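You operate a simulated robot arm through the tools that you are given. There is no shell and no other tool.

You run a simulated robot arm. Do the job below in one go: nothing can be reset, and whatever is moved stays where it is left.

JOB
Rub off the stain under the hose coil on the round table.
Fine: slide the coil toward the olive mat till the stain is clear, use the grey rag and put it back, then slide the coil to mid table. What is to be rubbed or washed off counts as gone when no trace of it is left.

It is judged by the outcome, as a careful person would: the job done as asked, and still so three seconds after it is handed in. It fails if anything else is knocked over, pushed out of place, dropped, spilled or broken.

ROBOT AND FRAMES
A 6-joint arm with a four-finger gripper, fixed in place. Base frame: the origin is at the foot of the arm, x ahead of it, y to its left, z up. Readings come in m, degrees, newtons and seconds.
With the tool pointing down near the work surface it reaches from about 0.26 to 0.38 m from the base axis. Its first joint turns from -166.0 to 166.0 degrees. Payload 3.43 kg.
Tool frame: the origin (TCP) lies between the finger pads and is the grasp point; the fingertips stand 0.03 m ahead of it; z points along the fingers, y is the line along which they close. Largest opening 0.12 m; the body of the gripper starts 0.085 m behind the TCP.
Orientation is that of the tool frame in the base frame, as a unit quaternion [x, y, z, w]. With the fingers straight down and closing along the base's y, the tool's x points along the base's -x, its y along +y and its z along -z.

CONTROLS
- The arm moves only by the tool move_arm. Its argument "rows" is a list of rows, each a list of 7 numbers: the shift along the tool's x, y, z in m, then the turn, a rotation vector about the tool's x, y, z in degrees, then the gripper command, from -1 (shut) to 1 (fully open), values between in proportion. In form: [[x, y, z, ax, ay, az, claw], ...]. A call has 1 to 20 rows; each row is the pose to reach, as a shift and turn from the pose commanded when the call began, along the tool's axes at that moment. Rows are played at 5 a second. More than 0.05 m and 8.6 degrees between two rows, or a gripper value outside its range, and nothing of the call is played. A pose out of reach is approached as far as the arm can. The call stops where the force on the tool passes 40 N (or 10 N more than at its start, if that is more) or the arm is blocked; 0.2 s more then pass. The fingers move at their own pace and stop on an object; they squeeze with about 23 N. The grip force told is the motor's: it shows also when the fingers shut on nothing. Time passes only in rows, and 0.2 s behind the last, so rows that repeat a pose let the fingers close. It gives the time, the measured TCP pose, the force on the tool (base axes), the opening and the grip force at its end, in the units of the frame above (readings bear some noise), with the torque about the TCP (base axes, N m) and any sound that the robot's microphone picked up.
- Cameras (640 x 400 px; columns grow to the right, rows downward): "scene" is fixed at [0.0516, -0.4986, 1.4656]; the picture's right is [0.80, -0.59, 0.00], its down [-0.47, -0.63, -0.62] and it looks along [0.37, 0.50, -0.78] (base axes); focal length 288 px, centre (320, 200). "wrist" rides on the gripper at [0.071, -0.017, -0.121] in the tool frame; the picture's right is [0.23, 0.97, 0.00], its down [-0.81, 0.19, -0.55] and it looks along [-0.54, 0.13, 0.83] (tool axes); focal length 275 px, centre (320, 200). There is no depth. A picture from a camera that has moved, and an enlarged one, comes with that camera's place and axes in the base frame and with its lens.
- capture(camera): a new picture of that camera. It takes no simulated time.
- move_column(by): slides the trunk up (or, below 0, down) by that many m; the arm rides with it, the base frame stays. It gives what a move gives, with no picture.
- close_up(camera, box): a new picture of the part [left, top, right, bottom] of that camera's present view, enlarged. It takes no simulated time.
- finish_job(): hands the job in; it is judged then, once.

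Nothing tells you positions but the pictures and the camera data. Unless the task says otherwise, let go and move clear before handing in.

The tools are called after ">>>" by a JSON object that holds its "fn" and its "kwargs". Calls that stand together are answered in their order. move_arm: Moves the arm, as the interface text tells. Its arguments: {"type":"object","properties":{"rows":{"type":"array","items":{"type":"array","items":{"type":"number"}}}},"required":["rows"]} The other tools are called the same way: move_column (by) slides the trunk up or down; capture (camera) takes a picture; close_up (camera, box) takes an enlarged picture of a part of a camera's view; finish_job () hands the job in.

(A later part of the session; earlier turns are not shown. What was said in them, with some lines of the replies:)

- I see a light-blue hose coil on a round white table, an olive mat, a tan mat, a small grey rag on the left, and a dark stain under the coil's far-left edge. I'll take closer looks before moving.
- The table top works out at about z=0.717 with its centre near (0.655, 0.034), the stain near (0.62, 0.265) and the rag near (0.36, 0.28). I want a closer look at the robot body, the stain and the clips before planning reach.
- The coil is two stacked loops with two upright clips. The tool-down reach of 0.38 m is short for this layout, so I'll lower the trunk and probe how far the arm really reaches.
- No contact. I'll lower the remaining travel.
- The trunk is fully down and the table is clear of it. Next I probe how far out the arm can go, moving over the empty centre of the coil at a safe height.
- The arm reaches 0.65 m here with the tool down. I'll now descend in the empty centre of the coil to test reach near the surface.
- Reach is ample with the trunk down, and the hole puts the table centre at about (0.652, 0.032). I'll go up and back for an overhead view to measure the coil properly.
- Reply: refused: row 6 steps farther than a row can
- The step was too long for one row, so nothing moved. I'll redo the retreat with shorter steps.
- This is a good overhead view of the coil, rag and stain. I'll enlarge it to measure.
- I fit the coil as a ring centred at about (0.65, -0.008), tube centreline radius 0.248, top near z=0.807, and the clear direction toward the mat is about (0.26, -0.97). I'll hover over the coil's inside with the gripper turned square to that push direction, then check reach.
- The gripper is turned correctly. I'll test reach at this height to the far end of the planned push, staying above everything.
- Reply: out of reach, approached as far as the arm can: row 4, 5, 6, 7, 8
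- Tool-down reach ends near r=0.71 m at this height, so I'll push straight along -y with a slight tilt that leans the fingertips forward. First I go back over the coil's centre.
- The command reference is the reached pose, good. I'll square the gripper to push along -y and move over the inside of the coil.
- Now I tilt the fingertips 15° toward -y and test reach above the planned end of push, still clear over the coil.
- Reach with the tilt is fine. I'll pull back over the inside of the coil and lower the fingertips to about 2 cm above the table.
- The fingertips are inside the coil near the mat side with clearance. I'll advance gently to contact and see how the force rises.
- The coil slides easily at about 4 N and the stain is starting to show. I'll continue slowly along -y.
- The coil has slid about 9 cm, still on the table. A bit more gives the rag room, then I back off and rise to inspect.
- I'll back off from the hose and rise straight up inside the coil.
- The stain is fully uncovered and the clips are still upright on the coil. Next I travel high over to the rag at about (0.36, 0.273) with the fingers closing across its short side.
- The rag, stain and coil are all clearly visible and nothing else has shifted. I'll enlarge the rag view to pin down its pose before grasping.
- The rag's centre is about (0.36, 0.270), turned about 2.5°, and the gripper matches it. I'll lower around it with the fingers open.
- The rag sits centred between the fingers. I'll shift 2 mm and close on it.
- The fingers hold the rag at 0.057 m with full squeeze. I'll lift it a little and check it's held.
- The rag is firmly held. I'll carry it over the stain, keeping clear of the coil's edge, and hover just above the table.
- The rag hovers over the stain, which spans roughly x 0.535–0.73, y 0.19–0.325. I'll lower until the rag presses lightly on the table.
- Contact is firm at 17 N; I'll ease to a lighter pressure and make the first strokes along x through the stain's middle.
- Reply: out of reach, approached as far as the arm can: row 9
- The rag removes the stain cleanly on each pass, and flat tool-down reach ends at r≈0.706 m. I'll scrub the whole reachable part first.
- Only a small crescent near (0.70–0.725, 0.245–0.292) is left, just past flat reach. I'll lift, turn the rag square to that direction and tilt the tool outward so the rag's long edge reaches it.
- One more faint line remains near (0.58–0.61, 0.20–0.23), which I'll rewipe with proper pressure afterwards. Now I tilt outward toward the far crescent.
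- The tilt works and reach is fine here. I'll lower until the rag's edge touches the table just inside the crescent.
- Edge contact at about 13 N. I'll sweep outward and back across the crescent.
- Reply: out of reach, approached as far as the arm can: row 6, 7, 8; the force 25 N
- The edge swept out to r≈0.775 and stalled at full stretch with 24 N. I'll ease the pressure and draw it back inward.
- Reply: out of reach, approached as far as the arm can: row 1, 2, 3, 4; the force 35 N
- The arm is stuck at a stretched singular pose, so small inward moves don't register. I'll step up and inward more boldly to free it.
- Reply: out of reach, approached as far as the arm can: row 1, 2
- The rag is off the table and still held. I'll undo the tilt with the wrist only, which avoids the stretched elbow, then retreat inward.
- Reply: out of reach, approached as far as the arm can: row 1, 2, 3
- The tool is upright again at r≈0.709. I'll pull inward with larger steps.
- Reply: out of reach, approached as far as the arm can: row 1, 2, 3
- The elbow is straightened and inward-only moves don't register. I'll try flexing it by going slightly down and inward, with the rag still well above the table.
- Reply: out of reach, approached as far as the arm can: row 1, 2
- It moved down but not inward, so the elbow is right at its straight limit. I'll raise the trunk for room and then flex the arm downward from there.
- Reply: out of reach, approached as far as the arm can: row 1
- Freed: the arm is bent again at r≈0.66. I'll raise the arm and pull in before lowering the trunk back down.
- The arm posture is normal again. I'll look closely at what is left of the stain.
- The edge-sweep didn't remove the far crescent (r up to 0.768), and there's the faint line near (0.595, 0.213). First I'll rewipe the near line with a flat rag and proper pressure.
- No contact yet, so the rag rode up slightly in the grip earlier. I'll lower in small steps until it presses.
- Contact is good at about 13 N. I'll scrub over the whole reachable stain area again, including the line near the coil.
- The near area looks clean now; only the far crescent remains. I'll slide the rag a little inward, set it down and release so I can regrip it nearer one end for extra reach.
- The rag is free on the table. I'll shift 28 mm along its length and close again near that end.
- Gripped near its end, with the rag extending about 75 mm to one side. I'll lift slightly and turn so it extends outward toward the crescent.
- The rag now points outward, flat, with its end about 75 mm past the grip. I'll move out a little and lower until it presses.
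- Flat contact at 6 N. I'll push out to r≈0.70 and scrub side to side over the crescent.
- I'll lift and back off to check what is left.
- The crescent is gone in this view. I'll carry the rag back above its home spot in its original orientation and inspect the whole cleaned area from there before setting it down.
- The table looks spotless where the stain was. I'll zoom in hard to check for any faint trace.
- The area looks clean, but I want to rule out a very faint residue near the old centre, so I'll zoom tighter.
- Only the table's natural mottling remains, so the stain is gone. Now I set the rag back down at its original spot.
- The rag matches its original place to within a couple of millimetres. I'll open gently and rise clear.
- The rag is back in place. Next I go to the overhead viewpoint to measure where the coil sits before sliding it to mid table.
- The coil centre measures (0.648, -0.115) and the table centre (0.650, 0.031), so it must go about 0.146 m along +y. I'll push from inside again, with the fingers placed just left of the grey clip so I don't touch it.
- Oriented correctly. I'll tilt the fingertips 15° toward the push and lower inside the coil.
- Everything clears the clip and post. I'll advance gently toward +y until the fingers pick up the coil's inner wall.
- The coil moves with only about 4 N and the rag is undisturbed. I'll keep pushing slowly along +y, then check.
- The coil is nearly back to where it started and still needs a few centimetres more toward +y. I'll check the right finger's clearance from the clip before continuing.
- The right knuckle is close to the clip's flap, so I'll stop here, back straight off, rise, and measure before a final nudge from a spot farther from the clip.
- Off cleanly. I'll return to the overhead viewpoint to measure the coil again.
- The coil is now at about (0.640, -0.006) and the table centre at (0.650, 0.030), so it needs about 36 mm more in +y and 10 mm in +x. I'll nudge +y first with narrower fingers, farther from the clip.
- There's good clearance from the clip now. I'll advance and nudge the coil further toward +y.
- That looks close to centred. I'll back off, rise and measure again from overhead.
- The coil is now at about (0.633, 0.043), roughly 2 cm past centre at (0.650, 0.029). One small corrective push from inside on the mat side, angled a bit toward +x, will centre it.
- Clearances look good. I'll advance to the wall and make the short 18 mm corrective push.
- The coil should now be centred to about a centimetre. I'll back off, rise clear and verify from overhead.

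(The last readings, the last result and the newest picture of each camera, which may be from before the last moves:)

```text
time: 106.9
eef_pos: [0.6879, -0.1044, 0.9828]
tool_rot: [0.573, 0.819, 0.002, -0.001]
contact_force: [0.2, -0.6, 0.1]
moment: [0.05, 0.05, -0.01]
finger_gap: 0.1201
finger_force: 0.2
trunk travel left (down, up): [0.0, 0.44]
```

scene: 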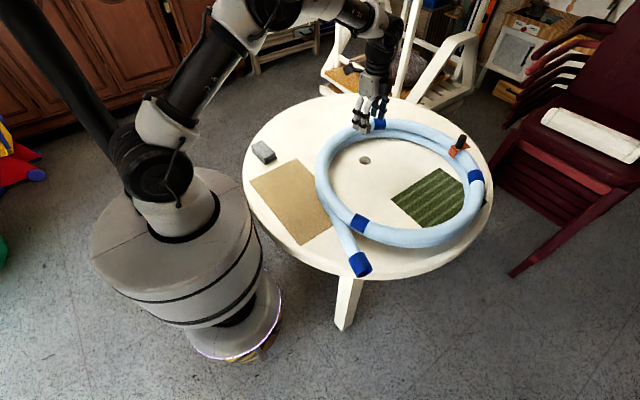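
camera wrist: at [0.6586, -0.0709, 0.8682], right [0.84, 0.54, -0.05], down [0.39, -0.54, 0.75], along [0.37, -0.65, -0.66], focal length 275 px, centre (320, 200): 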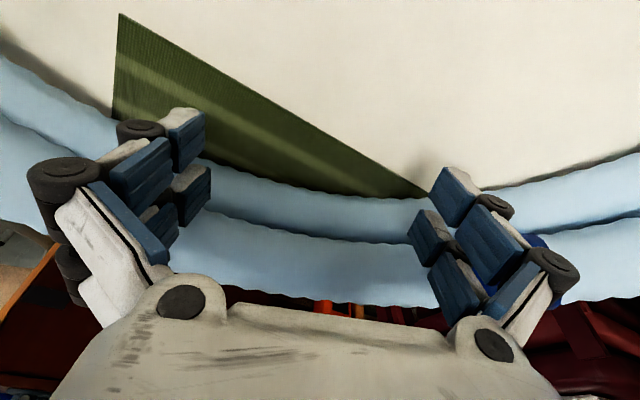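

>>> {"fn": "move_arm", "kwargs": {"rows": [[0.0254, -0.0205, -0.0203, 0, 0, -7.78, 1], [0.0508, -0.0409, -0.0407, 0, 0, -15.56, 1], [0.0761, -0.0614, -0.061, 0, 0, -23.33, 1], [0.1015, -0.0819, -0.0813, 0, 0, -31.11, 1], [0.1269, -0.1023, -0.1017, 0, 0, -38.89, 1], [0.1523, -0.1228, -0.122, 0, 0, -46.67, 1], [0.1776, -0.1433, -0.1423, 0, 0, -54.44, 1], [0.203, -0.1637, -0.1627, 0, 0, -62.22, 1], [0.2284, -0.1842, -0.183, 0, 0, -70, 1]]}}

>>> {"fn": "capture", "kwargs": {"camera": "wrist"}}

>>> {"fn": "close_up", "kwargs": {"camera": "wrist", "box": [100, 0, 420, 200]}}

>>> {"fn": "close_up", "kwargs": {"camera": "wrist", "box": [180, 120, 440, 290]}}

>>> {"fn": "close_up", "kwargs": {"camera": "scene", "box": [230, 80, 510, 280]}}

```text
time: 108.9
eef_pos: [0.4336, 0.0493, 1.1644]
tool_rot: [-0.001, 1.0, 0.001, 0.004]
contact_force: [-0.1, 0.0, 0.1]
moment: [0.0, -0.02, -0.02]
finger_gap: 0.12
finger_force: 0.1
trunk travel left (down, up): [0.0, 0.44]
```

```text
taken
camera wrist: at [0.3629, 0.0327, 1.2837], right [-0.23, 0.97, 0.0], down [0.81, 0.19, 0.56], along [0.54, 0.13, -0.83], focal length 275 px, centre (320, 200)
```

wrist: 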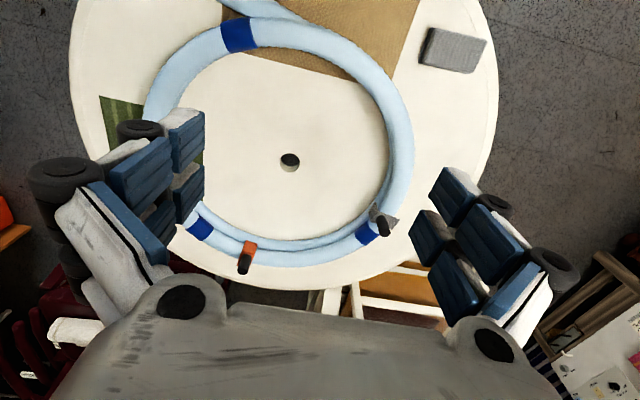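

```text
2.00 times, centred on (260, 100) of wrist
camera zoom: at [0.3629, 0.0327, 1.2837], right [-0.23, 0.97, 0.0], down [0.81, 0.19, 0.56], along [0.54, 0.13, -0.83], focal length 551 px, centre (440, 400)
```

zoom: 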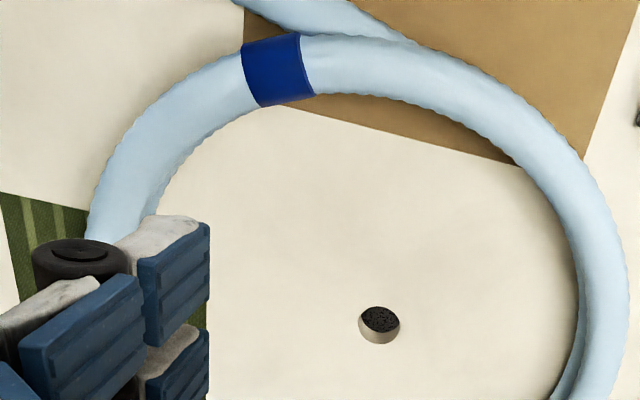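

```text
2.35 times, centred on (310, 205) of wrist
camera zoom: at [0.3629, 0.0327, 1.2837], right [-0.23, 0.97, 0.0], down [0.81, 0.19, 0.56], along [0.54, 0.13, -0.83], focal length 648 px, centre (344, 188)
```

zoom: 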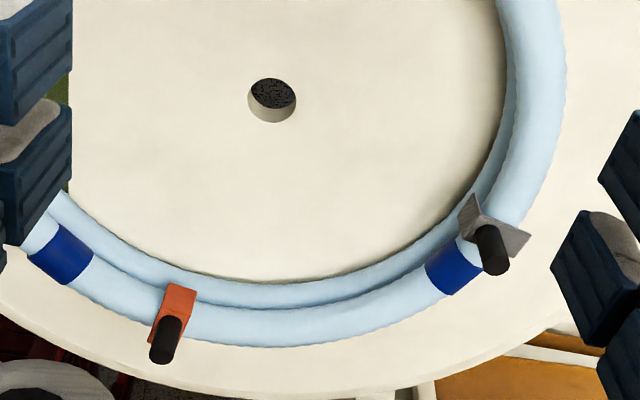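

```text
2.00 times, centred on (370, 180) of scene
camera zoom: at [0.0516, -0.4986, 1.4656], right [0.8, -0.59, 0.0], down [-0.47, -0.63, -0.62], along [0.37, 0.5, -0.78], focal length 576 px, centre (220, 240)
```

zoom: 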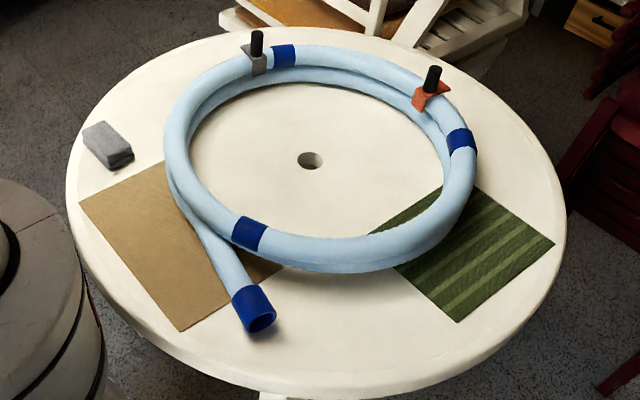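

The coil is centred on the table's hole to within about 1 cm, the rag and both mats are where they began, and the clips stand upright. One last close look at the wiped area and the rag before handing in.

>>> {"fn": "close_up", "kwargs": {"camera": "wrist", "box": [340, 20, 500, 200]}}

>>> {"fn": "close_up", "kwargs": {"camera": "scene", "box": [260, 90, 380, 165]}}

```text
2.22 times, centred on (420, 110) of wrist
camera zoom: at [0.3629, 0.0327, 1.2837], right [-0.23, 0.97, 0.0], down [0.81, 0.19, 0.56], along [0.54, 0.13, -0.83], focal length 612 px, centre (98, 400)
```

zoom: 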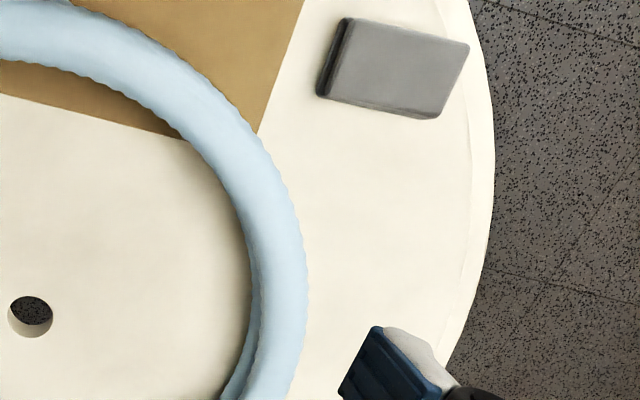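

```text
5.33 times, centred on (320, 128) of scene
camera zoom: at [0.0516, -0.4986, 1.4656], right [0.8, -0.59, 0.0], down [-0.47, -0.63, -0.62], along [0.37, 0.5, -0.78], focal length 1537 px, centre (320, 587)
```

zoom: 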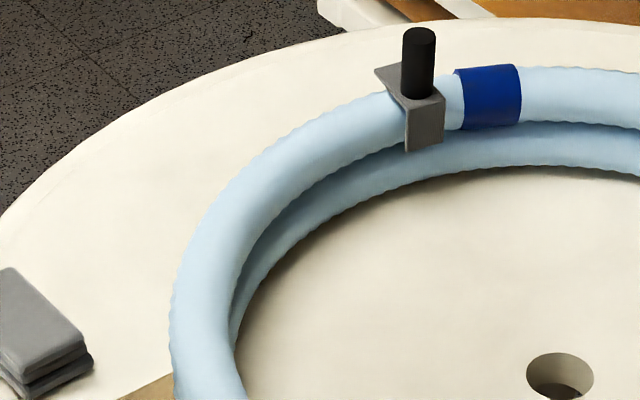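

No trace of the stain shows in any view. The rag is back in place, the coil is at mid table, nothing else has shifted, and the gripper is empty and clear. I'm handing the job in.

>>> {"fn": "finish_job", "kwargs": {}}

```text
The job is handed in.
```

The stain is gone: no trace of it showed in any close-up, and the job is handed in.

- **Coil:** I slid it toward the olive mat to uncover the stain, then back. By my measurements it now sits about 1 cm from the table's centre.
- **Rag:** It is back within a couple of millimetres of where it started. I had to regrip it near one end to reach the farthest bit of the stain.
- **Everything else:** The mats looked unmoved, and both clips are still upright on the hose. During the slide back, a gripper knuckle came very close to the grey clip and may have brushed it. I backed off and finished from another spot.

At one point the arm locked up at full stretch while wiping, pressing the rag down at up to about 34 N. I freed it by raising the trunk for a moment, and I saw no mark or damage in the later views.
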